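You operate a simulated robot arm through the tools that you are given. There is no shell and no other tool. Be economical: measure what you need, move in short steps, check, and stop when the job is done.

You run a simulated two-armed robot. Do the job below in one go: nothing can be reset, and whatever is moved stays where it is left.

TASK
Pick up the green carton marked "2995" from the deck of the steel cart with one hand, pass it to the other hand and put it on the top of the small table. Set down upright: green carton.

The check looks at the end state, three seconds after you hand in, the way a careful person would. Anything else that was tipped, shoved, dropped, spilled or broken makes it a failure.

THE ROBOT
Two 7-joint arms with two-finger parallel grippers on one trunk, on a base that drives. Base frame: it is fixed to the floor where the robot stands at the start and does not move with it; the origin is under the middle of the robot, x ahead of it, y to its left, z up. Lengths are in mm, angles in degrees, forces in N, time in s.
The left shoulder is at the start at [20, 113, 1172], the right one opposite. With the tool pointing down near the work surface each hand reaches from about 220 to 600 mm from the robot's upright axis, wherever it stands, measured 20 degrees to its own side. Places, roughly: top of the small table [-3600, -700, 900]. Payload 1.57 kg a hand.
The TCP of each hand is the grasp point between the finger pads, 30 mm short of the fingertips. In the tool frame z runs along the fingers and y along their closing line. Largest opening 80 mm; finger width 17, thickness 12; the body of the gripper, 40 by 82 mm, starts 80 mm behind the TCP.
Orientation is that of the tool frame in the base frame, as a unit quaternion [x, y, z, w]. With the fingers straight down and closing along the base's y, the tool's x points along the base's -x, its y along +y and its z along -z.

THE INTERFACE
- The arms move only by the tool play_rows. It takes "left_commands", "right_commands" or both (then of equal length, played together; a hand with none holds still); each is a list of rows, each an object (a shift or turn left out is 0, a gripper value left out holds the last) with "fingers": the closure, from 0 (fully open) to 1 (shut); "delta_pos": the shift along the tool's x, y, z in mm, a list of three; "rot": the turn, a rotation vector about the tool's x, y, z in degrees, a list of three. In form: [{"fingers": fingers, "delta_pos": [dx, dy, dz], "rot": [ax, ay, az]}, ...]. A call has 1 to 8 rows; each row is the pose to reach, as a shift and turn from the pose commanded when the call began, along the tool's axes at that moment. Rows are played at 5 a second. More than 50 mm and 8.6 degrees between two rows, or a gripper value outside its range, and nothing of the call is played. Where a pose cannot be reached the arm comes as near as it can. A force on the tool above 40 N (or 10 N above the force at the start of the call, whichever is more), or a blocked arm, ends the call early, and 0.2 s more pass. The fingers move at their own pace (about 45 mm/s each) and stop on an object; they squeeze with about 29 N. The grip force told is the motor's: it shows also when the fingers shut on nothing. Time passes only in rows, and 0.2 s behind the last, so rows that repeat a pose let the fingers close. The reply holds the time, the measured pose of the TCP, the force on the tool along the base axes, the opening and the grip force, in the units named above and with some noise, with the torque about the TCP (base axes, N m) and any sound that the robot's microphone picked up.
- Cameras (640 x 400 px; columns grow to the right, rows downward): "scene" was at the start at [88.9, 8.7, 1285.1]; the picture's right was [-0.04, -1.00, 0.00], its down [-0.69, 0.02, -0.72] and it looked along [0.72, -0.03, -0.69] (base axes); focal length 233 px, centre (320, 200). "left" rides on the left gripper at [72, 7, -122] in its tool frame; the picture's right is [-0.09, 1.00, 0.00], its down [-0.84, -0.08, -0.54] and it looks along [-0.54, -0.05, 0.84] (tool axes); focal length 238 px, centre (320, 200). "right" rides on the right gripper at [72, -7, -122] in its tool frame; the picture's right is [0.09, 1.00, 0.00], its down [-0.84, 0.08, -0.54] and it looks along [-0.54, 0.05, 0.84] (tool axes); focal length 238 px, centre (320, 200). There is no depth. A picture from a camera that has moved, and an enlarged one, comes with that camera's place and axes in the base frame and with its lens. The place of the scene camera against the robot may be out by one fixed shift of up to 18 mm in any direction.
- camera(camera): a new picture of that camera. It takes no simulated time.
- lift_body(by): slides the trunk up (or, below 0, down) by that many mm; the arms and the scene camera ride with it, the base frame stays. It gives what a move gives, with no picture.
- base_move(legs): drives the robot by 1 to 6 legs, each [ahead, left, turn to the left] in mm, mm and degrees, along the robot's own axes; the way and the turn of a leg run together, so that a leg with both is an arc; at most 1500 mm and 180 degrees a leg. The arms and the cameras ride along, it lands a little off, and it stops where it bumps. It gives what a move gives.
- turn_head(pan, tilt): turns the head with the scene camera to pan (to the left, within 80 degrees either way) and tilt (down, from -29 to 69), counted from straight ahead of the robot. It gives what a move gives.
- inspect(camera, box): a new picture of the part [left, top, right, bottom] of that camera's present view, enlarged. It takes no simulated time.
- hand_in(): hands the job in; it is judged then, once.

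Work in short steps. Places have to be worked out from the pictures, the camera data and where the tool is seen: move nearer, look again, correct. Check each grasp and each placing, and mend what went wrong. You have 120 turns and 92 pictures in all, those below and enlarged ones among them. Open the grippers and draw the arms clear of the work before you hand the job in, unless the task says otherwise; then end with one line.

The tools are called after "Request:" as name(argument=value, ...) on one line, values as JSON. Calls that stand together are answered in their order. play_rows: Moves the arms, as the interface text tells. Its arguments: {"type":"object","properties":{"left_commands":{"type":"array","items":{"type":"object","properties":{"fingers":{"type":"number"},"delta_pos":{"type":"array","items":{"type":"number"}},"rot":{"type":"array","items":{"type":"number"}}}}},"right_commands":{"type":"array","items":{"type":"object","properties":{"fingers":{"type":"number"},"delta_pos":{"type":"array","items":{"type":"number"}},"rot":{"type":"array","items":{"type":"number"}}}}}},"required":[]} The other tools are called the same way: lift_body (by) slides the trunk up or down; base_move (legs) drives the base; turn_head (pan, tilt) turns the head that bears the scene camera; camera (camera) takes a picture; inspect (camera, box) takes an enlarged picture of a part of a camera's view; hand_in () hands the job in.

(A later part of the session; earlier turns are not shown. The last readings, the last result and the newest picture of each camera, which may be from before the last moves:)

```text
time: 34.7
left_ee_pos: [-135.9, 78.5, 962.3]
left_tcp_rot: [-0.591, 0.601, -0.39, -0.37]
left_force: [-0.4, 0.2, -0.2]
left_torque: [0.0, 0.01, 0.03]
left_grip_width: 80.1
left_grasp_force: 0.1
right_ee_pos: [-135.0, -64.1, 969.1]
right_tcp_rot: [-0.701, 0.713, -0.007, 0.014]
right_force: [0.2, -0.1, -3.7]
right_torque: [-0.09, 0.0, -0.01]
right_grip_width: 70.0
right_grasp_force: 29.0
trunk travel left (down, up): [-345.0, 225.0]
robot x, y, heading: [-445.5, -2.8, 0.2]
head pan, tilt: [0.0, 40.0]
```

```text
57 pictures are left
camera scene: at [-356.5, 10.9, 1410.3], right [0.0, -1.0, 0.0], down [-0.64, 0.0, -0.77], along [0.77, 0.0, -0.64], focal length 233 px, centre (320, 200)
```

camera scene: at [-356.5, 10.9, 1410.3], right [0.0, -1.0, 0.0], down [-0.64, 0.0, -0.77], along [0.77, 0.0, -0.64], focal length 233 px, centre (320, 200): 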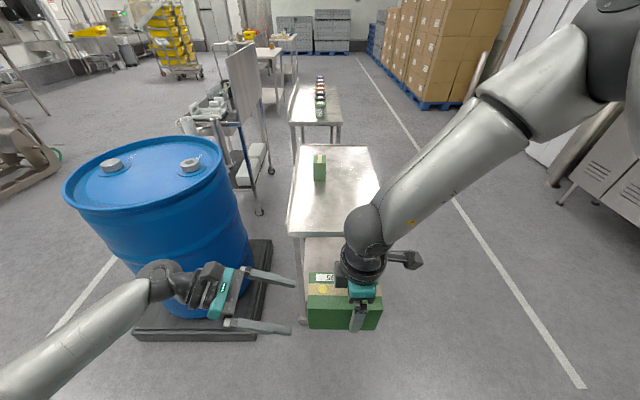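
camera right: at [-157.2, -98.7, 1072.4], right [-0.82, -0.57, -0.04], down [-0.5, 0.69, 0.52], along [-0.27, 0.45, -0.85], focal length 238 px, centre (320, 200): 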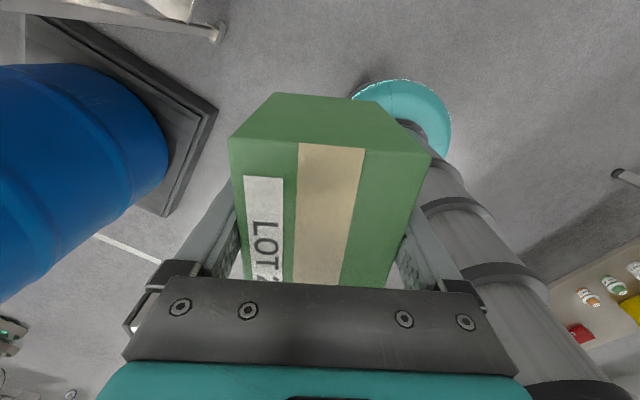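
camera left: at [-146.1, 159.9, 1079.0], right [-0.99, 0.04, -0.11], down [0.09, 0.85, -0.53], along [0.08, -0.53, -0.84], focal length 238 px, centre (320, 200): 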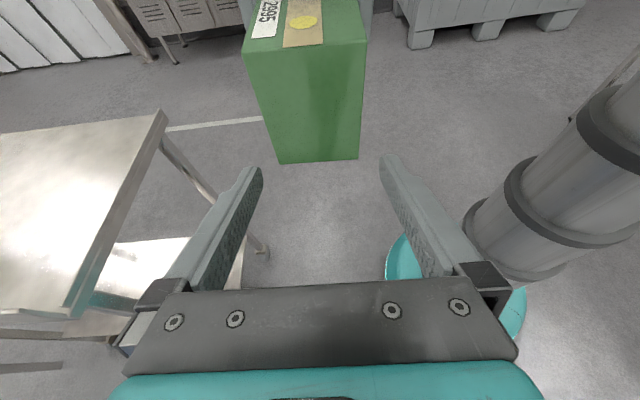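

The left camera puts the carton end at y≈16, x centre ≈−133, z 916–1012, which agrees with my estimate. I advance the left hand most of the way with the fingers straddling and check.

Request:
play_rows(left_commands=[{"delta_pos": [8, -2.3, 16]}, {"delta_pos": [16, -2.3, 32]}, {"delta_pos": [24, -2.3, 49]}, {"delta_pos": [30, -2.3, 61]}, {"delta_pos": [30, -2.3, 61]}])

Request:
camera(camera="left")

Request:
inspect(camera="scene", box=[220, 200, 440, 360])

```text
time: 35.9
left_ee_pos: [-132.5, 12.9, 966.4]
left_tcp_rot: [-0.591, 0.602, -0.389, -0.37]
left_force: [0.2, 0.5, 0.2]
left_torque: [0.01, 0.01, 0.01]
left_grip_width: 80.1
left_grasp_force: 0.1
right_ee_pos: [-134.5, -65.2, 969.5]
right_tcp_rot: [-0.701, 0.713, -0.008, 0.015]
right_force: [0.3, -0.8, -4.9]
right_torque: [-0.09, -0.01, 0.03]
right_grip_width: 70.2
right_grasp_force: 29.2
trunk travel left (down, up): [-345.0, 225.0]
robot x, y, heading: [-446.1, 1.0, -0.1]
head pan, tilt: [0.0, 40.0]
```

```text
56 pictures are left
camera left: at [-143.2, 94.0, 1081.6], right [-0.99, 0.04, -0.11], down [0.09, 0.85, -0.53], along [0.08, -0.53, -0.84], focal length 238 px, centre (320, 200)
```

left: 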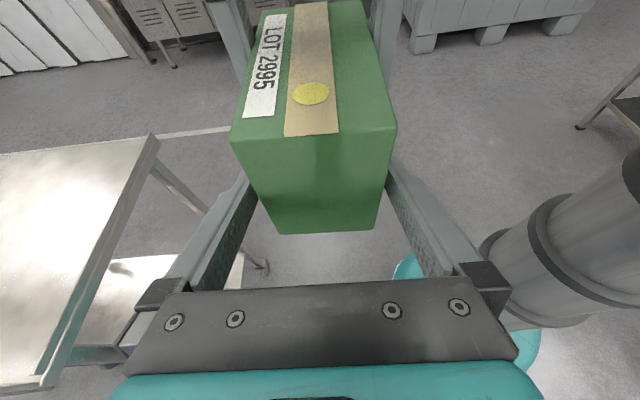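

```text
2.50 times, centred on (330, 280) of scene
camera zoom: at [-356.6, 10.9, 1410.3], right [0.0, -1.0, 0.0], down [-0.64, 0.0, -0.77], along [0.77, 0.0, -0.64], focal length 582 px, centre (295, 0)
```

zoom: 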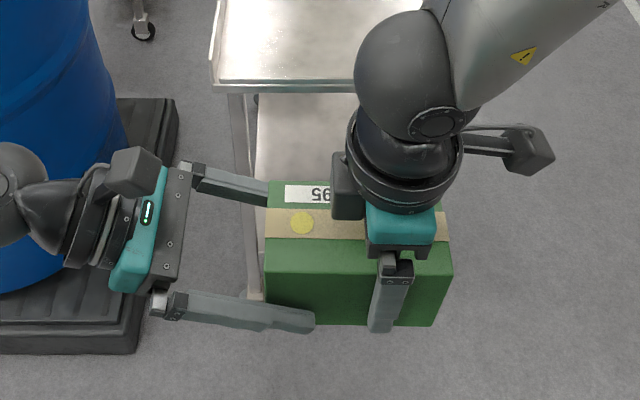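

The fingers straddle the carton cleanly. I advance the last 30 mm and close the left hand.

Request:
play_rows(left_commands=[{"delta_pos": [4, 0, 9]}, {"delta_pos": [8, 0, 18]}, {"delta_pos": [12.5, 0, 27]}, {"delta_pos": [12.5, 0, 27]}, {"delta_pos": [12.5, 0, 27], "fingers": 1}, {"delta_pos": [12.5, 0, 27]}, {"delta_pos": [12.5, 0, 27]}, {"delta_pos": [12.5, 0, 27]}])

Request:
camera(camera="left")

Request:
inspect(camera="scene", box=[220, 200, 440, 360])

```text
time: 37.7
left_ee_pos: [-133.9, -17.7, 966.0]
left_tcp_rot: [-0.591, 0.602, -0.388, -0.371]
left_force: [-3.2, 0.3, 0.6]
left_torque: [0.04, 0.29, -1.25]
left_grip_width: 70.0
left_grasp_force: 28.4
right_ee_pos: [-135.0, -65.1, 970.1]
right_tcp_rot: [-0.702, 0.712, -0.008, 0.016]
right_force: [2.9, -0.4, -5.8]
right_torque: [-0.18, -0.31, 1.16]
right_grip_width: 69.9
right_grasp_force: 28.7
trunk travel left (down, up): [-345.0, 225.0]
robot x, y, heading: [-450.3, 0.7, 0.2]
head pan, tilt: [0.0, 40.0]
```

```text
54 pictures are left
camera left: at [-143.7, 63.9, 1081.9], right [-0.99, 0.04, -0.11], down [0.09, 0.85, -0.53], along [0.07, -0.53, -0.84], focal length 238 px, centre (320, 200)
```

left: 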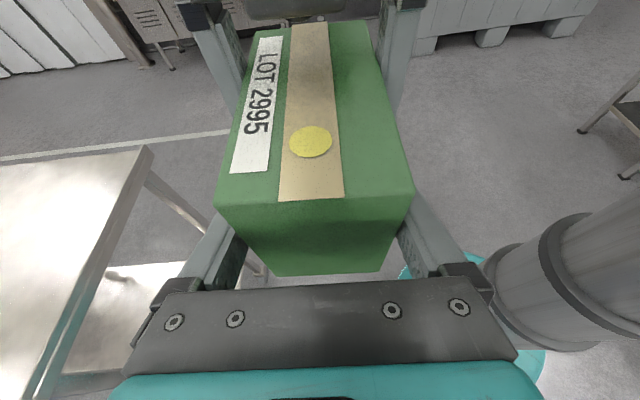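

```text
2.50 times, centred on (330, 280) of scene
camera zoom: at [-356.6, 10.8, 1410.3], right [0.0, -1.0, 0.0], down [-0.64, 0.0, -0.77], along [0.77, 0.0, -0.64], focal length 582 px, centre (295, 0)
```

zoom: 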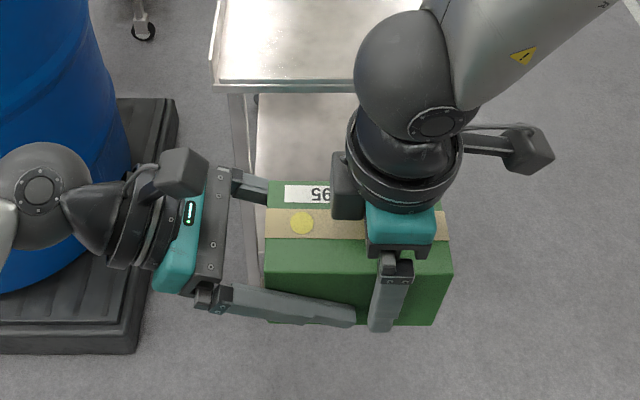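

Both hands hold the carton. I open the right hand and watch whether the left takes the load.

Request:
play_rows(right_commands=[{"fingers": 0}, {"fingers": 0}, {"fingers": 0}, {"fingers": 0}])

Request:
camera(camera="left")

```text
time: 38.7
left_ee_pos: [-133.7, -16.6, 965.7]
left_tcp_rot: [-0.591, 0.602, -0.389, -0.37]
left_force: [-1.2, 0.0, -0.1]
left_torque: [0.11, -0.02, 0.01]
left_grip_width: 70.1
left_grasp_force: 29.3
right_ee_pos: [-134.6, -64.8, 969.6]
right_tcp_rot: [-0.701, 0.713, -0.007, 0.014]
right_force: [-0.4, -0.6, 0.6]
right_torque: [-0.01, -0.01, -0.04]
right_grip_width: 80.0
right_grasp_force: 0.1
trunk travel left (down, up): [-345.0, 225.0]
robot x, y, heading: [-447.7, -3.9, -0.2]
head pan, tilt: [0.0, 40.0]
```

```text
52 pictures are left
camera left: at [-143.2, 64.1, 1081.9], right [-0.99, 0.04, -0.11], down [0.09, 0.85, -0.53], along [0.08, -0.53, -0.84], focal length 238 px, centre (320, 200)
```

left: 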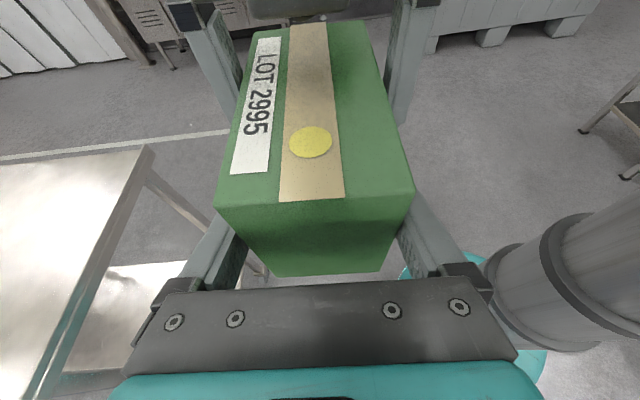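

The torque shows the left hand carrying the load and the picture is unchanged. I raise the right hand 30 mm slowly to confirm nothing drags.

Request:
play_rows(right_commands=[{"delta_pos": [0, 0, -6]}, {"delta_pos": [0, 0, -14]}, {"delta_pos": [0, 0, -22]}, {"delta_pos": [0, 0, -30]}])

Request:
camera(camera="left")

```text
time: 39.7
left_ee_pos: [-140.8, -21.1, 967.9]
left_tcp_rot: [-0.586, 0.605, -0.384, -0.379]
left_force: [-30.0, -4.1, 5.4]
left_torque: [-0.54, -0.11, -1.54]
left_grip_width: 70.4
left_grasp_force: 28.3
right_ee_pos: [-149.3, -74.8, 984.5]
right_tcp_rot: [-0.7, 0.714, -0.003, 0.011]
right_force: [29.1, 2.9, -9.7]
right_torque: [0.18, -0.4, 0.04]
right_grip_width: 79.9
right_grasp_force: 0.1
right hand out of reach, approached as far as the arm can: row 1, 2, 3, 4
trunk travel left (down, up): [-345.0, 225.0]
robot x, y, heading: [-446.4, -0.2, -0.0]
head pan, tilt: [0.0, 40.0]
```

```text
51 pictures are left
camera left: at [-148.4, 61.1, 1081.8], right [-0.99, 0.06, -0.1], down [0.1, 0.84, -0.53], along [0.06, -0.54, -0.84], focal length 238 px, centre (320, 200)
```

left: 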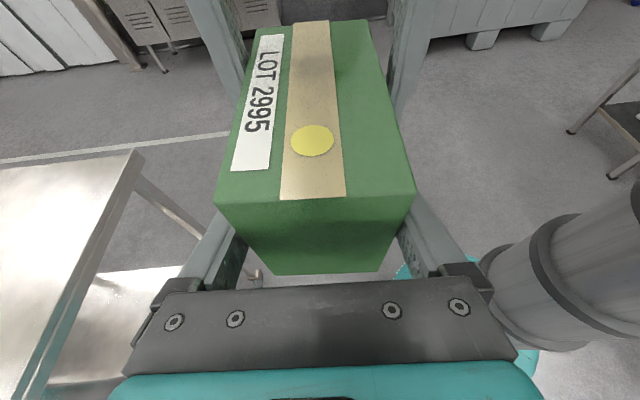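

The right arm couldn't go straight up; it slid sideways and is pressing the carton at about 30 N, though the carton still sits right in the left hand. I relieve this by moving the free left arm 15 mm the same way.

Request:
play_rows(left_commands=[{"delta_pos": [0, 5, 0]}, {"delta_pos": [0, 10, 0]}, {"delta_pos": [0, 15, 0]}, {"delta_pos": [0, 15, 0]}])

Request:
inspect(camera="scene", box=[220, 200, 440, 360])

Request:
camera(camera="left")

```text
time: 40.7
left_ee_pos: [-149.3, -16.1, 966.1]
left_tcp_rot: [-0.592, 0.603, -0.386, -0.37]
left_force: [-9.6, -0.1, -4.4]
left_torque: [0.31, 0.29, -0.72]
left_grip_width: 70.2
left_grasp_force: 29.0
right_ee_pos: [-154.7, -76.2, 982.8]
right_tcp_rot: [-0.7, 0.714, 0.002, 0.004]
right_force: [9.6, 1.0, 5.4]
right_torque: [0.07, -0.47, 0.16]
right_grip_width: 79.7
right_grasp_force: 0.1
trunk travel left (down, up): [-345.0, 225.0]
robot x, y, heading: [-448.4, -1.6, -0.0]
head pan, tilt: [0.0, 40.0]
```

```text
2.50 times, centred on (330, 280) of scene
camera zoom: at [-356.5, 10.9, 1410.3], right [0.0, -1.0, 0.0], down [-0.64, 0.0, -0.77], along [0.77, 0.0, -0.64], focal length 582 px, centre (295, 0)
```

zoom: 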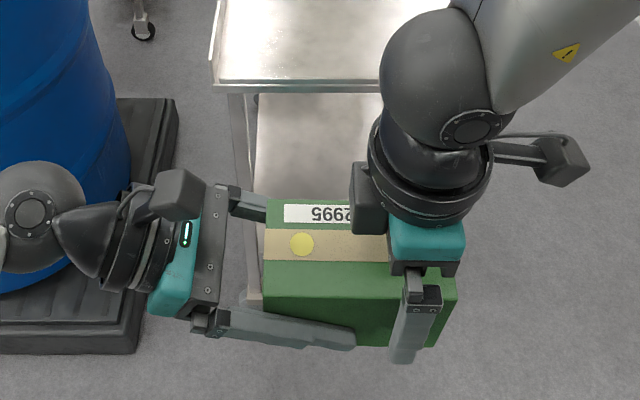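

```text
49 pictures are left
camera left: at [-158.5, 64.0, 1081.1], right [-0.99, 0.04, -0.11], down [0.09, 0.85, -0.52], along [0.07, -0.53, -0.85], focal length 238 px, centre (320, 200)
```

left: 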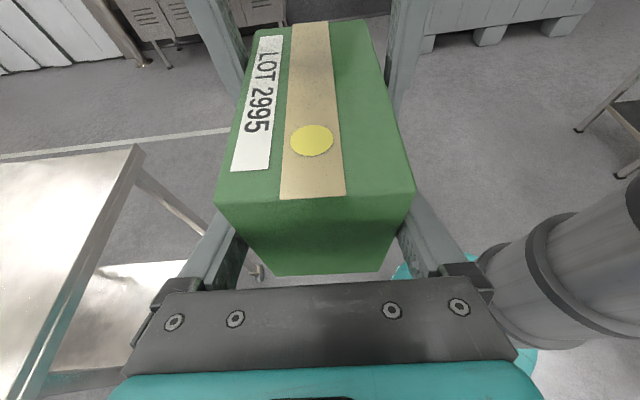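

The push fell to about 10 N. I shift the left hand 6 mm more.

Request:
play_rows(left_commands=[{"delta_pos": [0, 3, 0]}, {"delta_pos": [0, 7, 0]}, {"delta_pos": [0, 7, 0]}])

```text
time: 41.5
left_ee_pos: [-153.4, -18.4, 967.1]
left_tcp_rot: [-0.591, 0.602, -0.39, -0.369]
left_force: [0.4, -0.6, 0.2]
left_torque: [0.11, -0.03, 0.01]
left_grip_width: 69.8
left_grasp_force: 29.1
right_ee_pos: [-156.3, -75.1, 981.8]
right_tcp_rot: [-0.701, 0.713, 0.003, 0.004]
right_force: [0.2, 1.0, 0.5]
right_torque: [-0.01, 0.05, 0.0]
right_grip_width: 79.6
right_grasp_force: 0.0
trunk travel left (down, up): [-345.0, 225.0]
robot x, y, heading: [-452.7, 2.0, 0.0]
head pan, tilt: [0.0, 40.0]
```

No contact forces remain. I slide the left hand with the carton straight down out of the open right fingers, first 24 mm.

Request:
play_rows(left_commands=[{"delta_pos": [-5, 1.5, 2.5]}, {"delta_pos": [-10, 2, 5]}, {"delta_pos": [-16, 2, 7.5]}, {"delta_pos": [-22, 2, 10]}])

```text
time: 42.5
left_ee_pos: [-155.0, -17.7, 941.7]
left_tcp_rot: [-0.591, 0.602, -0.388, -0.371]
left_force: [-0.4, -0.3, -0.2]
left_torque: [0.14, 0.01, -0.02]
left_grip_width: 69.6
left_grasp_force: 29.0
right_ee_pos: [-154.6, -76.2, 982.2]
right_tcp_rot: [-0.701, 0.713, 0.002, 0.006]
right_force: [-0.3, 0.0, -0.1]
right_torque: [-0.02, 0.0, 0.0]
right_grip_width: 80.2
right_grasp_force: 0.1
trunk travel left (down, up): [-345.0, 225.0]
robot x, y, heading: [-447.8, 3.2, 0.1]
head pan, tilt: [0.0, 40.0]
```

That went free of contact. I go down another 70 mm.

Request:
play_rows(left_commands=[{"delta_pos": [-9, 0, 4]}, {"delta_pos": [-18, 1, 8]}, {"delta_pos": [-28, 1, 13]}, {"delta_pos": [-37, 1, 17]}, {"delta_pos": [-46, 2, 21]}, {"delta_pos": [-55, 2, 25]}, {"delta_pos": [-63, 2, 29]}])

Request:
camera(camera="left")

Request:
camera(camera="scene")

```text
time: 44.1
left_ee_pos: [-156.1, -16.7, 872.3]
left_tcp_rot: [-0.59, 0.602, -0.389, -0.371]
left_force: [0.8, -0.3, 0.3]
left_torque: [0.12, 0.01, 0.0]
left_grip_width: 69.7
left_grasp_force: 28.9
right_ee_pos: [-153.6, -75.7, 981.9]
right_tcp_rot: [-0.701, 0.713, 0.002, 0.006]
right_force: [-0.2, 0.4, -0.9]
right_torque: [0.01, 0.03, 0.0]
right_grip_width: 80.2
right_grasp_force: 0.0
trunk travel left (down, up): [-345.0, 225.0]
robot x, y, heading: [-450.3, -3.0, -0.3]
head pan, tilt: [0.0, 40.0]
```

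```text
48 pictures are left
camera left: at [-165.7, 64.7, 988.2], right [-0.99, 0.04, -0.11], down [0.09, 0.85, -0.53], along [0.08, -0.53, -0.84], focal length 238 px, centre (320, 200)
```

left: 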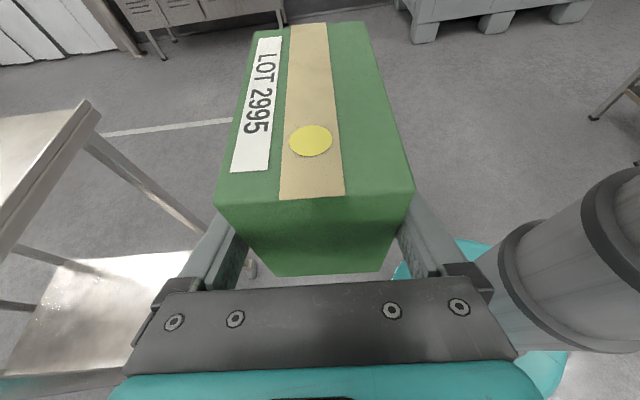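

```text
47 pictures are left
camera scene: at [-356.6, 10.8, 1410.3], right [0.0, -1.0, 0.0], down [-0.64, 0.0, -0.77], along [0.77, 0.0, -0.64], focal length 233 px, centre (320, 200)
```

scene: 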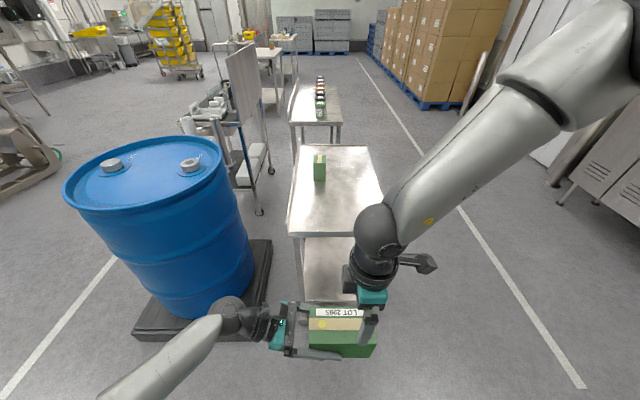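

The handover is complete: the carton is unchanged in the left hand and about 30 mm below the right fingertips. I withdraw the right hand to its own side while turning it back.

Request:
play_rows(right_commands=[{"delta_pos": [14, 0, -1], "rot": [0, 0, 7.5]}, {"delta_pos": [28, 0, -2], "rot": [0, 0, 15]}, {"delta_pos": [42, 0, -4], "rot": [0, 0, 22.5]}, {"delta_pos": [56, 0, -6], "rot": [0, 0, 30]}, {"delta_pos": [70, 0, -8], "rot": [0, 0, 37.5]}, {"delta_pos": [90, 0, -10], "rot": [0, 0, 45]}, {"delta_pos": [110, 0, -12], "rot": [0, 0, 52.5]}, {"delta_pos": [130, 0, -14], "rot": [0, 0, 60]}])

Request:
camera(camera="scene")

```text
time: 45.9
left_ee_pos: [-157.1, -15.8, 872.5]
left_tcp_rot: [-0.591, 0.602, -0.389, -0.371]
left_force: [0.3, -0.2, -0.5]
left_torque: [0.12, 0.04, 0.02]
left_grip_width: 70.0
left_grasp_force: 29.2
right_ee_pos: [-157.4, -208.8, 994.2]
right_tcp_rot: [-0.25, 0.968, 0.005, 0.001]
right_force: [-0.1, -0.8, -0.1]
right_torque: [0.01, 0.03, -0.01]
right_grip_width: 79.9
right_grasp_force: 0.0
trunk travel left (down, up): [-345.0, 225.0]
robot x, y, heading: [-448.3, -3.0, -0.1]
head pan, tilt: [0.0, 40.0]
```

```text
46 pictures are left
camera scene: at [-356.9, 10.3, 1410.3], right [0.0, -1.0, 0.0], down [-0.64, 0.0, -0.77], along [0.77, 0.0, -0.64], focal length 233 px, centre (320, 200)
```

scene: 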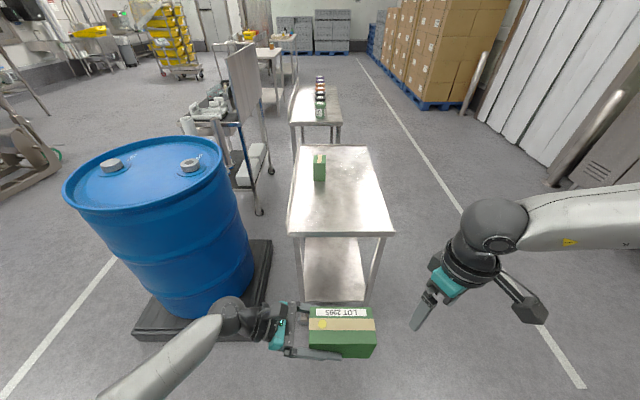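

The right hand is clear. I turn the robot 90° to the right on the spot and look for the small table and the way there.

Request:
base_move(legs=[[0, 0, -90]])

Request:
turn_head(pan=-60, tilt=20)

Request:
camera(camera="scene")

Request:
camera(camera="left")

```text
time: 50.1
left_ee_pos: [-457.1, -293.5, 871.5]
left_tcp_rot: [-0.002, 0.844, -0.019, -0.536]
left_force: [0.7, -0.2, -0.3]
left_torque: [0.02, -0.13, -0.01]
left_grip_width: 69.9
left_grasp_force: 29.3
right_ee_pos: [-648.7, -296.4, 994.3]
right_tcp_rot: [0.497, 0.868, 0.003, 0.005]
right_force: [-0.2, 0.4, -0.1]
right_torque: [-0.01, 0.02, 0.02]
right_grip_width: 80.1
right_grasp_force: 0.1
trunk travel left (down, up): [-345.0, 225.0]
robot x, y, heading: [-449.9, -0.6, -89.0]
head pan, tilt: [0.0, 40.0]
```

```text
time: 51.4
left_ee_pos: [-456.5, -293.1, 872.3]
left_tcp_rot: [-0.002, 0.844, -0.019, -0.536]
left_force: [-0.4, -0.2, 0.9]
left_torque: [0.01, -0.12, 0.04]
left_grip_width: 69.9
left_grasp_force: 29.3
right_ee_pos: [-648.9, -297.1, 994.4]
right_tcp_rot: [0.497, 0.868, 0.002, 0.005]
right_force: [1.0, -0.8, 0.1]
right_torque: [0.01, -0.02, 0.01]
right_grip_width: 80.1
right_grasp_force: 0.0
trunk travel left (down, up): [-345.0, 225.0]
robot x, y, heading: [-448.1, -2.7, -88.5]
head pan, tilt: [-60.0, 20.0]
```

```text
45 pictures are left
camera scene: at [-531.0, -48.0, 1441.7], right [-0.52, 0.85, 0.0], down [0.29, 0.18, -0.94], along [-0.8, -0.49, -0.34], focal length 233 px, centre (320, 200)
```

scene: 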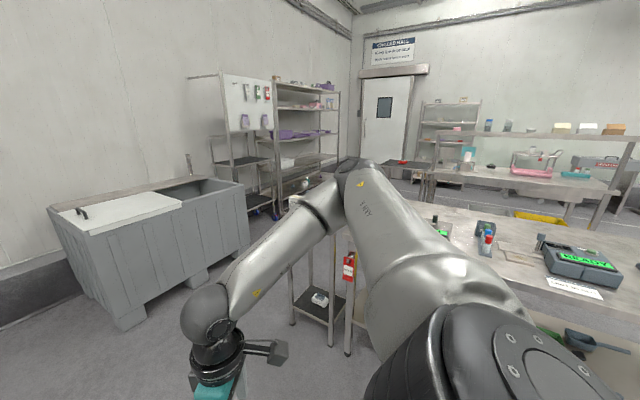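

```text
44 pictures are left
camera left: at [-376.8, -280.6, 988.2], right [0.01, 0.99, -0.11], down [0.85, -0.07, -0.53], along [-0.53, -0.09, -0.84], focal length 238 px, centre (320, 200)
```

left: 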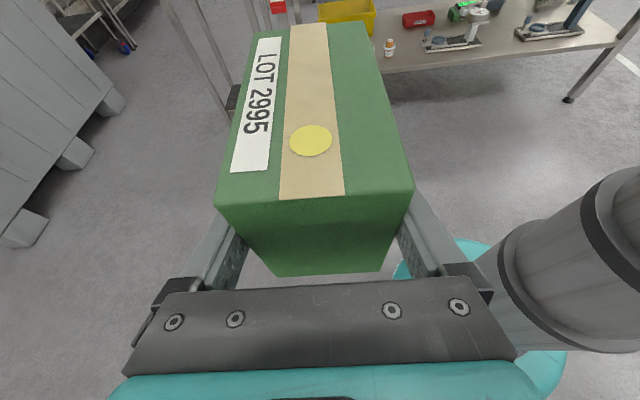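

Behind the robot there is a bench at x≈−1530 and a grey bin along y≈−1850. I turn further to heading −150° and look straight along the way.

Request:
base_move(legs=[[0, 0, -60]])

Request:
turn_head(pan=0, tilt=15)

Request:
camera(camera="scene")

Request:
inspect(camera="scene", box=[160, 120, 480, 320])

```text
time: 54.5
left_ee_pos: [-707.0, -138.9, 872.5]
left_tcp_rot: [0.421, 0.731, 0.252, -0.474]
left_force: [-0.7, 0.0, -0.3]
left_torque: [-0.09, -0.1, 0.04]
left_grip_width: 70.1
left_grasp_force: 28.9
right_ee_pos: [-806.1, 26.0, 994.6]
right_tcp_rot: [0.865, 0.501, 0.0, 0.005]
right_force: [0.0, -0.4, -0.7]
right_torque: [0.01, 0.0, 0.0]
right_grip_width: 79.9
right_grasp_force: 0.1
trunk travel left (down, up): [-345.0, 225.0]
robot x, y, heading: [-449.0, 1.5, -148.8]
head pan, tilt: [-60.0, 20.0]
```

```text
time: 55.8
left_ee_pos: [-706.4, -138.6, 872.3]
left_tcp_rot: [0.422, 0.731, 0.253, -0.473]
left_force: [0.0, 0.3, 0.6]
left_torque: [-0.08, -0.07, 0.0]
left_grip_width: 70.0
left_grasp_force: 29.0
right_ee_pos: [-804.7, 26.1, 994.2]
right_tcp_rot: [0.865, 0.501, 0.0, 0.005]
right_force: [0.7, 0.2, 0.0]
right_torque: [-0.01, 0.0, 0.0]
right_grip_width: 79.9
right_grasp_force: 0.0
trunk travel left (down, up): [-345.0, 225.0]
robot x, y, heading: [-448.1, 0.0, -148.7]
head pan, tilt: [0.0, 15.0]
```

```text
43 pictures are left
camera scene: at [-540.6, -42.7, 1449.8], right [-0.52, 0.86, 0.0], down [0.22, 0.13, -0.97], along [-0.83, -0.5, -0.26], focal length 233 px, centre (320, 200)
```

scene: 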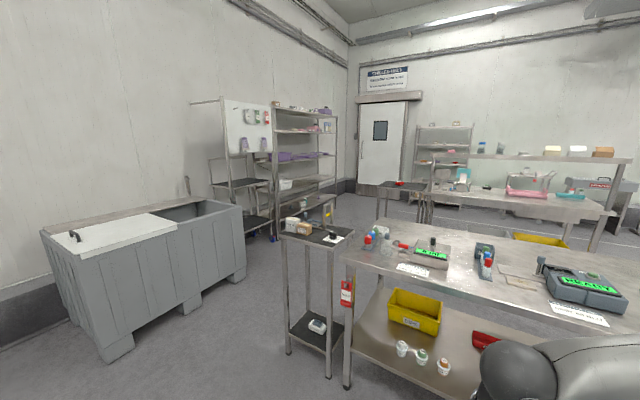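

```text
2.00 times, centred on (320, 220) of scene
camera zoom: at [-540.6, -42.7, 1449.8], right [-0.52, 0.86, 0.0], down [0.22, 0.13, -0.97], along [-0.83, -0.5, -0.26], focal length 465 px, centre (320, 160)
```

zoom: 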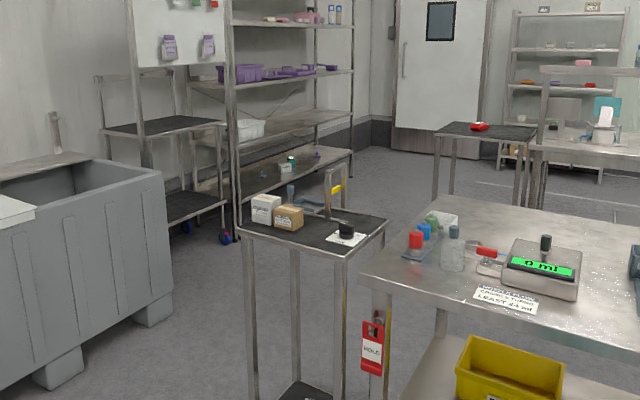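

The small table with the dark mat and a red item is at about (−3600, −700), beyond the near bench. There is a corridor between the stand (y>−900) and the grey bin (y<−1850). I raise the trunk so carton and arms are high, face heading 180°, and shift left to y≈−1450 in two legs.

Request:
lift_body(by=150)

Request:
base_move(legs=[[0, 0, -31.2], [0, 700, 0], [0, 750, 0]])

Request:
camera(camera="scene")

Request:
camera(camera="left")

```text
time: 57.5
left_ee_pos: [-708.5, -138.5, 1021.7]
left_tcp_rot: [0.422, 0.731, 0.253, -0.473]
left_force: [-0.3, 0.3, -4.5]
left_torque: [-0.12, -0.11, 0.0]
left_grip_width: 70.0
left_grasp_force: 29.3
right_ee_pos: [-804.6, 26.6, 1143.7]
right_tcp_rot: [0.866, 0.501, -0.001, 0.005]
right_force: [-0.3, 0.0, 0.6]
right_torque: [-0.04, 0.0, 0.01]
right_grip_width: 80.1
right_grasp_force: 0.0
trunk travel left (down, up): [-495.0, 75.0]
robot x, y, heading: [-448.7, -0.7, -148.9]
head pan, tilt: [0.0, 15.0]
```

```text
time: 66.5
left_ee_pos: [-767.8, -1425.1, 1021.6]
left_tcp_rot: [0.609, 0.583, 0.375, -0.384]
left_force: [-0.2, 0.8, -4.8]
left_torque: [-0.12, 0.0, 0.02]
left_grip_width: 69.8
left_grasp_force: 28.9
right_ee_pos: [-761.9, -1233.5, 1144.2]
right_tcp_rot: [0.971, 0.239, -0.001, 0.004]
right_force: [0.4, 0.5, 0.7]
right_torque: [0.0, 0.02, 0.01]
right_grip_width: 79.9
right_grasp_force: 0.1
trunk travel left (down, up): [-495.0, 75.0]
robot x, y, heading: [-477.1, -1450.1, 178.8]
head pan, tilt: [0.0, 15.0]
```

```text
41 pictures are left
camera scene: at [-583.4, -1434.4, 1599.9], right [0.02, 1.0, 0.0], down [0.26, -0.01, -0.97], along [-0.97, 0.02, -0.26], focal length 233 px, centre (320, 200)
```

scene: 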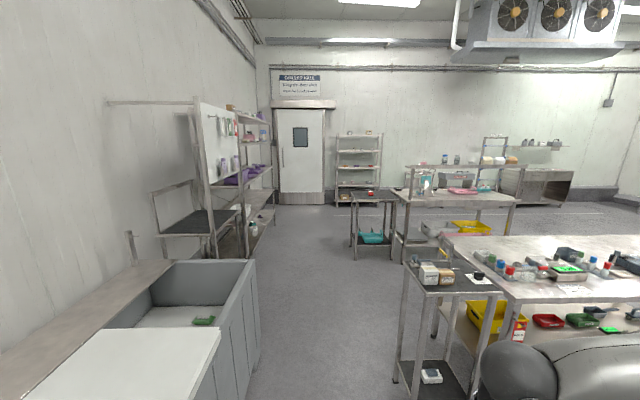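

```text
40 pictures are left
camera left: at [-759.9, -1505.1, 1138.1], right [0.99, -0.06, -0.11], down [-0.11, -0.84, -0.53], along [-0.06, 0.53, -0.84], focal length 238 px, centre (320, 200)
```

left: 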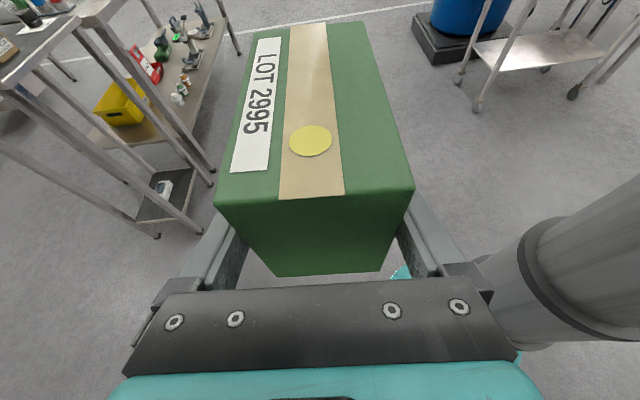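

The corridor ahead is clear: bin edge y≈−1870, stand edge y≈−925. I check how far my elbows stick out before driving in.

Request:
turn_head(pan=50, tilt=50)

Request:
camera(camera="scene")

Request:
turn_head(pan=-50, tilt=45)

Request:
camera(camera="scene")

```text
time: 67.7
left_ee_pos: [-768.4, -1424.6, 1022.3]
left_tcp_rot: [0.609, 0.583, 0.376, -0.384]
left_force: [0.7, 0.1, -4.4]
left_torque: [-0.07, -0.05, 0.02]
left_grip_width: 70.1
left_grasp_force: 29.2
right_ee_pos: [-762.7, -1233.9, 1142.4]
right_tcp_rot: [0.971, 0.238, -0.001, 0.005]
right_force: [0.1, 0.9, 0.0]
right_torque: [-0.02, 0.02, 0.0]
right_grip_width: 79.8
right_grasp_force: 0.0
trunk travel left (down, up): [-495.0, 75.0]
robot x, y, heading: [-476.1, -1448.1, 178.6]
head pan, tilt: [50.0, 50.0]
```

```text
39 pictures are left
camera scene: at [-540.9, -1494.0, 1546.2], right [-0.75, 0.66, 0.0], down [0.51, 0.57, -0.64], along [-0.43, -0.48, -0.77], focal length 233 px, centre (320, 200)
```

scene: 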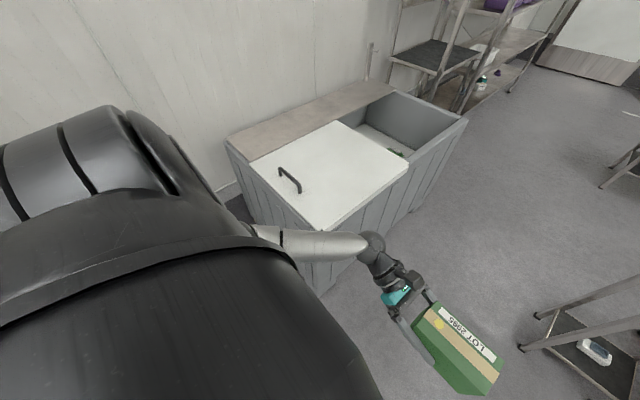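

```text
time: 69.5
left_ee_pos: [-769.2, -1424.8, 1023.0]
left_tcp_rot: [0.61, 0.584, 0.375, -0.383]
left_force: [-1.4, 0.2, -5.1]
left_torque: [-0.11, 0.0, -0.01]
left_grip_width: 69.9
left_grasp_force: 29.1
right_ee_pos: [-761.1, -1234.5, 1143.2]
right_tcp_rot: [0.971, 0.239, -0.002, 0.005]
right_force: [0.1, 0.5, 0.7]
right_torque: [0.01, -0.02, -0.01]
right_grip_width: 79.9
right_grasp_force: 0.0
trunk travel left (down, up): [-495.0, 75.0]
robot x, y, heading: [-471.5, -1449.4, 178.5]
head pan, tilt: [-50.0, 45.0]
```

```text
38 pictures are left
camera scene: at [-540.8, -1372.8, 1553.0], right [0.78, 0.62, 0.0], down [0.44, -0.55, -0.71], along [-0.44, 0.55, -0.71], focal length 233 px, centre (320, 200)
```

scene: 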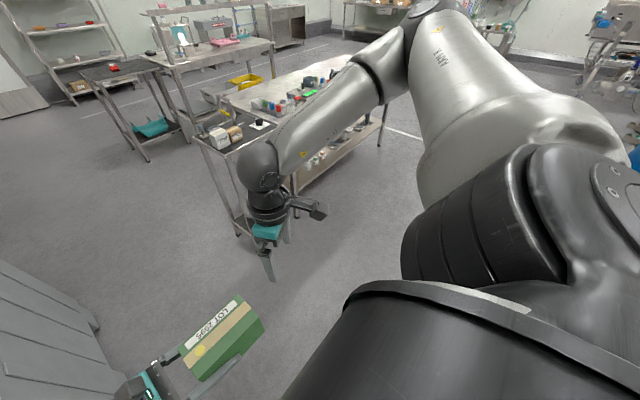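

The left elbow stays close and the right elbow is high above everything. I drive 1400 mm ahead through the corridor.

Request:
base_move(legs=[[700, 0, 0.8], [700, 0, 0.7]])

Request:
turn_head(pan=-25, tilt=25)

Request:
camera(camera="scene")

```text
time: 76.8
left_ee_pos: [-2171.3, -1414.7, 1021.4]
left_tcp_rot: [0.604, 0.59, 0.371, -0.387]
left_force: [-0.7, -0.2, -4.2]
left_torque: [-0.13, -0.03, 0.02]
left_grip_width: 69.8
left_grasp_force: 29.4
right_ee_pos: [-2167.8, -1221.6, 1144.9]
right_tcp_rot: [0.969, 0.248, -0.001, 0.006]
right_force: [0.9, 0.8, 0.3]
right_torque: [0.03, 0.02, 0.01]
right_grip_width: 80.0
right_grasp_force: 0.1
trunk travel left (down, up): [-495.0, 75.0]
robot x, y, heading: [-1882.2, -1431.9, 179.8]
head pan, tilt: [-50.0, 45.0]
```

```text
time: 77.7
left_ee_pos: [-2170.0, -1415.0, 1021.3]
left_tcp_rot: [0.604, 0.589, 0.371, -0.387]
left_force: [-0.6, -0.1, -4.9]
left_torque: [-0.12, 0.0, 0.0]
left_grip_width: 69.6
left_grasp_force: 28.7
right_ee_pos: [-2168.0, -1222.4, 1143.7]
right_tcp_rot: [0.969, 0.248, -0.001, 0.005]
right_force: [-1.0, -0.3, -0.6]
right_torque: [0.01, -0.01, -0.01]
right_grip_width: 80.1
right_grasp_force: 0.1
trunk travel left (down, up): [-495.0, 75.0]
robot x, y, heading: [-1880.1, -1432.2, 179.7]
head pan, tilt: [-25.0, 25.0]
```

```text
37 pictures are left
camera scene: at [-1974.8, -1380.5, 1583.6], right [0.43, 0.9, 0.0], down [0.38, -0.18, -0.91], along [-0.82, 0.39, -0.42], focal length 233 px, centre (320, 200)
```

scene: 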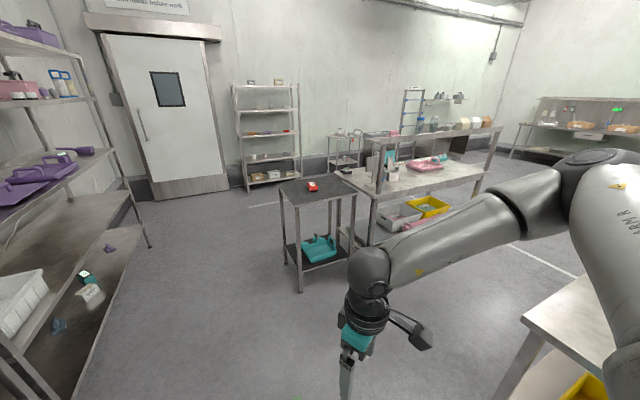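

The small table is clear ahead and to the right, with a red item on its mat. I zoom in for its corners.

Request:
inspect(camera="scene", box=[260, 150, 420, 300])

```text
2.67 times, centred on (340, 225) of scene
camera zoom: at [-1974.8, -1380.5, 1583.6], right [0.43, 0.9, 0.0], down [0.38, -0.18, -0.91], along [-0.82, 0.39, -0.42], focal length 620 px, centre (267, 133)
```

zoom: 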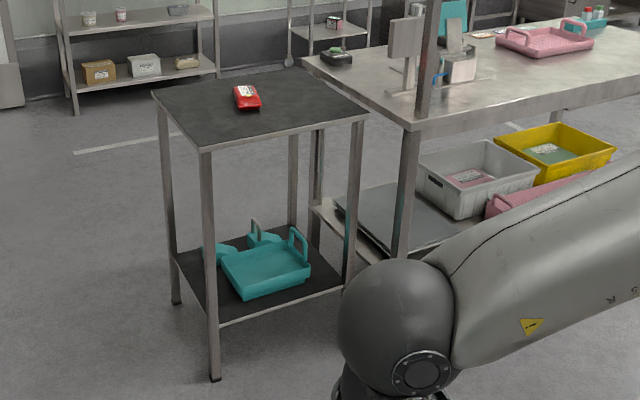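

The table top spans about x −3730…−3290, y −935…−445, with the red item near its centre. Its free side is toward −y, away from the bench with the overshelf, so I'll approach from there facing +y. I drive ahead to x≈−3560, y≈−1500, then turn right 90°.

Request:
base_move(legs=[[850, 35, 0], [830, 35, 0]])

Request:
base_move(legs=[[0, 0, -89.7]])

Request:
turn_head(pan=0, tilt=40)

Request:
camera(camera="scene")

Request:
camera(camera="left")

```text
time: 86.2
left_ee_pos: [-3843.3, -1466.3, 1020.4]
left_tcp_rot: [0.606, 0.587, 0.373, -0.386]
left_force: [-0.7, 0.3, -5.3]
left_torque: [-0.11, 0.01, 0.03]
left_grip_width: 69.7
left_grasp_force: 28.5
right_ee_pos: [-3839.6, -1275.3, 1143.9]
right_tcp_rot: [0.97, 0.243, -0.001, 0.005]
right_force: [0.1, 0.5, -0.4]
right_torque: [0.05, -0.03, 0.02]
right_grip_width: 79.7
right_grasp_force: 0.1
trunk travel left (down, up): [-495.0, 75.0]
robot x, y, heading: [-3549.0, -1483.0, 178.9]
head pan, tilt: [-25.0, 25.0]
```

```text
time: 90.5
left_ee_pos: [-3524.0, -1193.7, 1021.7]
left_tcp_rot: [0.844, -0.023, 0.536, -0.004]
left_force: [0.1, 0.1, -4.6]
left_torque: [0.02, 0.12, 0.06]
left_grip_width: 69.9
left_grasp_force: 29.6
right_ee_pos: [-3333.3, -1202.4, 1144.7]
right_tcp_rot: [0.852, -0.523, -0.004, 0.003]
right_force: [0.5, -0.4, 0.0]
right_torque: [-0.02, -0.01, 0.02]
right_grip_width: 80.1
right_grasp_force: 0.0
trunk travel left (down, up): [-495.0, 75.0]
robot x, y, heading: [-3548.1, -1487.4, 88.2]
head pan, tilt: [-25.0, 25.0]
```

```text
time: 91.3
left_ee_pos: [-3525.2, -1194.6, 1021.6]
left_tcp_rot: [0.844, -0.022, 0.536, -0.004]
left_force: [-0.1, 0.1, -5.6]
left_torque: [-0.01, 0.12, 0.01]
left_grip_width: 69.9
left_grasp_force: 28.7
right_ee_pos: [-3333.1, -1201.8, 1144.1]
right_tcp_rot: [0.852, -0.524, -0.004, 0.002]
right_force: [0.4, 0.3, 0.4]
right_torque: [0.0, -0.01, 0.03]
right_grip_width: 80.0
right_grasp_force: 0.0
trunk travel left (down, up): [-495.0, 75.0]
robot x, y, heading: [-3553.7, -1485.2, 87.8]
head pan, tilt: [0.0, 40.0]
```

```text
35 pictures are left
camera scene: at [-3550.6, -1379.0, 1560.3], right [1.0, -0.04, 0.0], down [-0.02, -0.64, -0.77], along [0.03, 0.77, -0.64], focal length 233 px, centre (320, 200)
```

scene: 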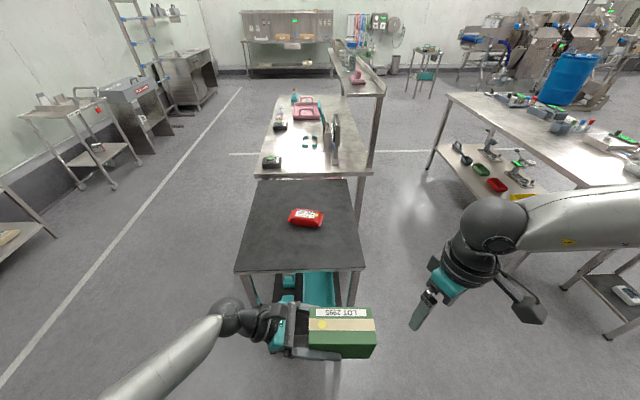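

```text
34 pictures are left
camera left: at [-3604.7, -1200.5, 1137.8], right [-0.07, -0.99, -0.11], down [-0.84, 0.12, -0.52], along [0.53, 0.06, -0.84], focal length 238 px, centre (320, 200)
```

left: 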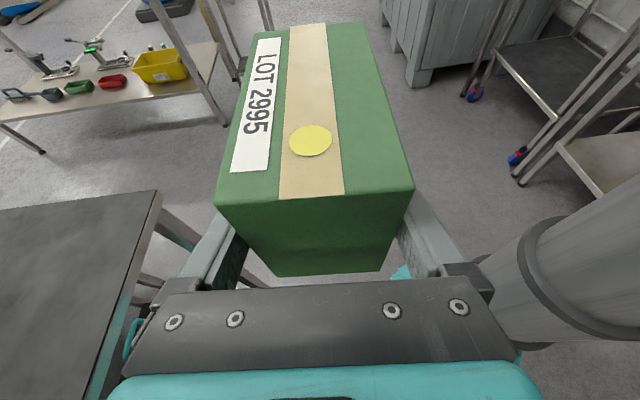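

The table spans x −3815…−3383 with its near edge at y≈−935. The red item sits at about (−3580, −700), its near side at y≈−755. I'll place the carton centred near (−3560, −850), so I square up, shift left 65 and drive 300 ahead, which leaves 250 mm from axis to edge.

Request:
base_move(legs=[[0, 65, 2.2], [150, 0, 0], [145, 0, 0]])

Request:
camera(camera="scene")

Request:
camera(camera="left")

Request:
camera(camera="right")

```text
time: 94.3
left_ee_pos: [-3603.6, -895.1, 1021.0]
left_tcp_rot: [0.844, -0.005, 0.536, -0.014]
left_force: [0.0, 0.8, -4.5]
left_torque: [-0.03, 0.13, -0.02]
left_grip_width: 69.9
left_grasp_force: 28.6
right_ee_pos: [-3410.6, -895.1, 1143.4]
right_tcp_rot: [0.863, -0.505, -0.003, 0.003]
right_force: [0.1, 0.7, 0.8]
right_torque: [-0.02, 0.0, -0.01]
right_grip_width: 80.0
right_grasp_force: 0.0
trunk travel left (down, up): [-495.0, 75.0]
robot x, y, heading: [-3617.4, -1186.5, 90.3]
head pan, tilt: [0.0, 40.0]
```

```text
33 pictures are left
camera scene: at [-3621.2, -1080.9, 1560.2], right [1.0, 0.01, 0.0], down [0.0, -0.64, -0.77], along [0.0, 0.77, -0.64], focal length 233 px, centre (320, 200)
```

scene: 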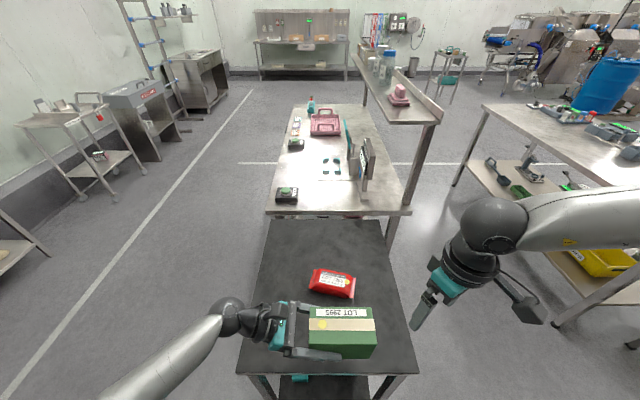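

```text
32 pictures are left
camera left: at [-3682.8, -905.4, 1137.4], right [-0.03, -0.99, -0.11], down [-0.85, 0.09, -0.53], along [0.53, 0.08, -0.84], focal length 238 px, centre (320, 200)
```

left: 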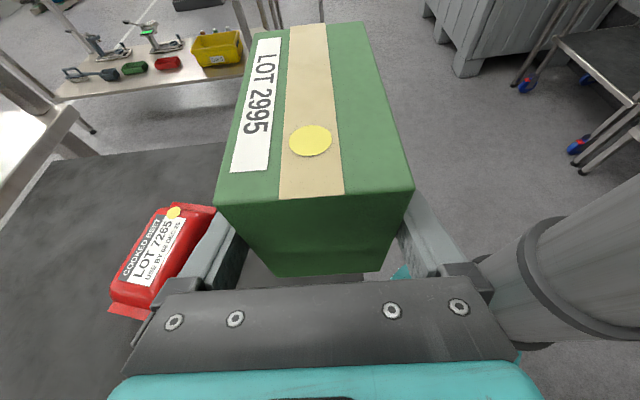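

```text
31 pictures are left
camera right: at [-3368.8, -955.7, 1265.3], right [-0.82, -0.57, 0.01], down [-0.47, 0.69, 0.55], along [-0.32, 0.45, -0.84], focal length 238 px, centre (320, 200)
```

right: 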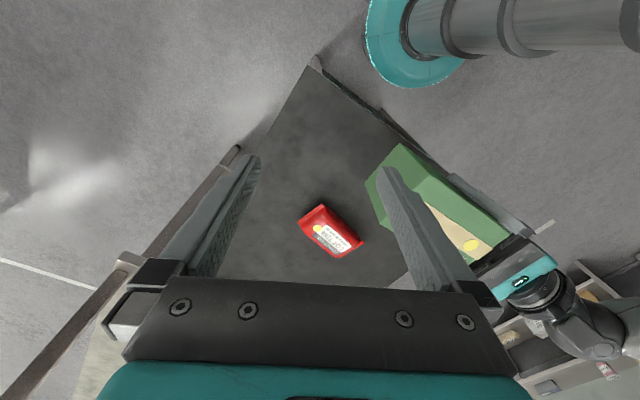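

The carton is just above the table edge and the red pack's near side is at y≈−738. I move the carton 50 mm farther in and level its 1.6° roll.

Request:
play_rows(left_commands=[{"delta_pos": [0, -10, 0], "rot": [-0.1, 0, -0.3]}, {"delta_pos": [0, -20, 0], "rot": [-0.3, 0, -0.6]}, {"delta_pos": [-1, -30, 0], "rot": [-0.4, 0, -0.9]}, {"delta_pos": [-1, -40, 1], "rot": [-0.6, 0, -1.3]}, {"delta_pos": [-1, -50, 1], "rot": [-0.7, 0, -1.6]}, {"delta_pos": [-1, -50, 1], "rot": [-0.7, 0, -1.6]}])

Request:
inspect(camera="scene", box=[230, 240, 430, 400])

```text
time: 95.7
left_ee_pos: [-3602.4, -846.9, 1022.0]
left_tcp_rot: [0.844, 0.003, 0.537, -0.001]
left_force: [-0.6, 0.5, -4.0]
left_torque: [0.02, 0.14, -0.01]
left_grip_width: 70.0
left_grasp_force: 28.9
right_ee_pos: [-3411.2, -897.4, 1143.4]
right_tcp_rot: [0.863, -0.506, -0.004, 0.003]
right_force: [-0.6, -0.2, 0.6]
right_torque: [-0.02, 0.01, -0.01]
right_grip_width: 80.1
right_grasp_force: 0.1
trunk travel left (down, up): [-495.0, 75.0]
robot x, y, heading: [-3618.6, -1190.9, 90.5]
head pan, tilt: [0.0, 40.0]
```

```text
2.50 times, centred on (330, 320) of scene
camera zoom: at [-3621.3, -1082.5, 1560.3], right [1.0, 0.01, 0.0], down [0.0, -0.64, -0.77], along [0.0, 0.77, -0.64], focal length 582 px, centre (295, -100)
```

zoom: 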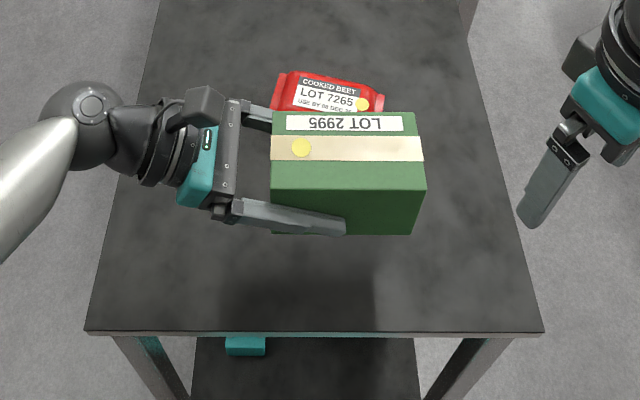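

Upright and clear of the red pack. I lower 58 mm straight down.

Request:
play_rows(left_commands=[{"delta_pos": [-8, 0, 3.7]}, {"delta_pos": [-16, 0, 7.5]}, {"delta_pos": [-24, 0, 11.2]}, {"delta_pos": [-32, 0, 15]}, {"delta_pos": [-40, 0, 18.7]}, {"delta_pos": [-47, 0, 22]}, {"delta_pos": [-52.5, 0, 24.6]}, {"delta_pos": [-52.5, 0, 24.6]}])

Request:
inspect(camera="scene", box=[230, 240, 430, 400])

Request:
camera(camera="right")

```text
time: 97.5
left_ee_pos: [-3604.0, -846.8, 963.3]
left_tcp_rot: [0.844, 0.003, 0.536, -0.002]
left_force: [0.1, 1.0, -5.3]
left_torque: [0.02, 0.11, -0.02]
left_grip_width: 70.0
left_grasp_force: 29.4
right_ee_pos: [-3410.7, -898.0, 1144.8]
right_tcp_rot: [0.863, -0.505, -0.005, 0.002]
right_force: [0.4, 0.8, 0.0]
right_torque: [-0.02, -0.02, -0.01]
right_grip_width: 80.0
right_grasp_force: 0.1
trunk travel left (down, up): [-495.0, 75.0]
robot x, y, heading: [-3617.1, -1185.6, 90.2]
head pan, tilt: [0.0, 40.0]
```

```text
2.50 times, centred on (330, 320) of scene
camera zoom: at [-3621.3, -1082.4, 1560.3], right [1.0, 0.01, 0.0], down [0.0, -0.64, -0.77], along [0.0, 0.77, -0.64], focal length 582 px, centre (295, -100)
```

zoom: 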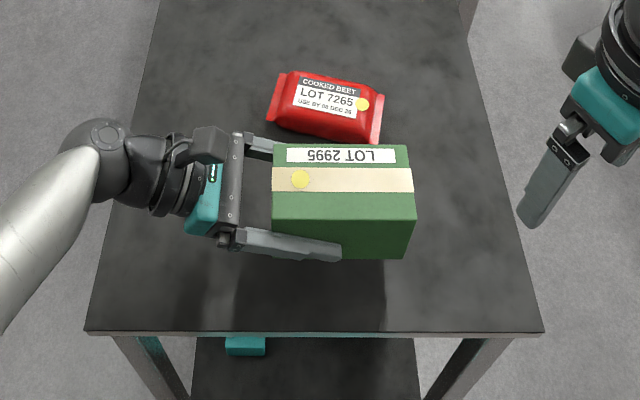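

```text
28 pictures are left
camera right: at [-3368.9, -956.9, 1265.6], right [-0.82, -0.57, 0.01], down [-0.47, 0.69, 0.55], along [-0.32, 0.45, -0.84], focal length 238 px, centre (320, 200)
```

right: 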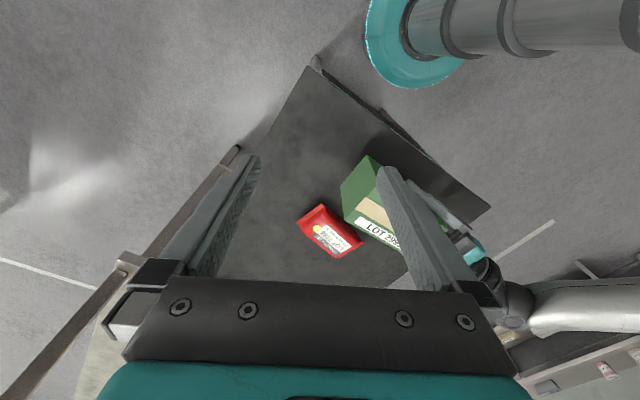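

The gap to the red pack is about 60 mm and the bottom should be about 12 mm above the mat. I lower 8 mm in small steps.

Request:
play_rows(left_commands=[{"delta_pos": [-1.8, 0, 0.8]}, {"delta_pos": [-3.6, 0, 1.7]}, {"delta_pos": [-5.4, 0, 2.5]}, {"delta_pos": [-7.2, 0, 3.4]}, {"delta_pos": [-7.2, 0, 3.4]}])

```text
time: 98.7
left_ee_pos: [-3603.1, -847.4, 955.5]
left_tcp_rot: [0.844, 0.002, 0.536, -0.001]
left_force: [-0.1, 0.6, -4.0]
left_torque: [-0.02, 0.16, -0.01]
left_grip_width: 69.8
left_grasp_force: 29.1
right_ee_pos: [-3410.9, -896.3, 1143.3]
right_tcp_rot: [0.863, -0.505, -0.005, 0.003]
right_force: [0.6, 0.1, -0.6]
right_torque: [-0.03, 0.02, 0.02]
right_grip_width: 80.2
right_grasp_force: 0.1
trunk travel left (down, up): [-495.0, 75.0]
robot x, y, heading: [-3616.9, -1188.4, 90.2]
head pan, tilt: [0.0, 40.0]
```

No contact yet, so I go another 4 mm.

Request:
play_rows(left_commands=[{"delta_pos": [-1.4, 0, 0.6]}, {"delta_pos": [-2.7, 0, 1.3]}, {"delta_pos": [-3.6, 0, 1.7]}, {"delta_pos": [-3.6, 0, 1.7]}])

```text
time: 99.7
left_ee_pos: [-3603.4, -847.6, 950.4]
left_tcp_rot: [0.845, 0.002, 0.535, -0.001]
left_force: [-0.2, 0.3, -4.3]
left_torque: [0.02, 0.15, 0.0]
left_grip_width: 70.2
left_grasp_force: 29.1
right_ee_pos: [-3411.3, -896.4, 1144.6]
right_tcp_rot: [0.863, -0.505, -0.004, 0.003]
right_force: [-0.1, 0.3, 0.2]
right_torque: [-0.03, 0.01, 0.01]
right_grip_width: 80.0
right_grasp_force: 0.1
trunk travel left (down, up): [-495.0, 75.0]
robot x, y, heading: [-3619.2, -1186.5, 90.2]
head pan, tilt: [0.0, 40.0]
```

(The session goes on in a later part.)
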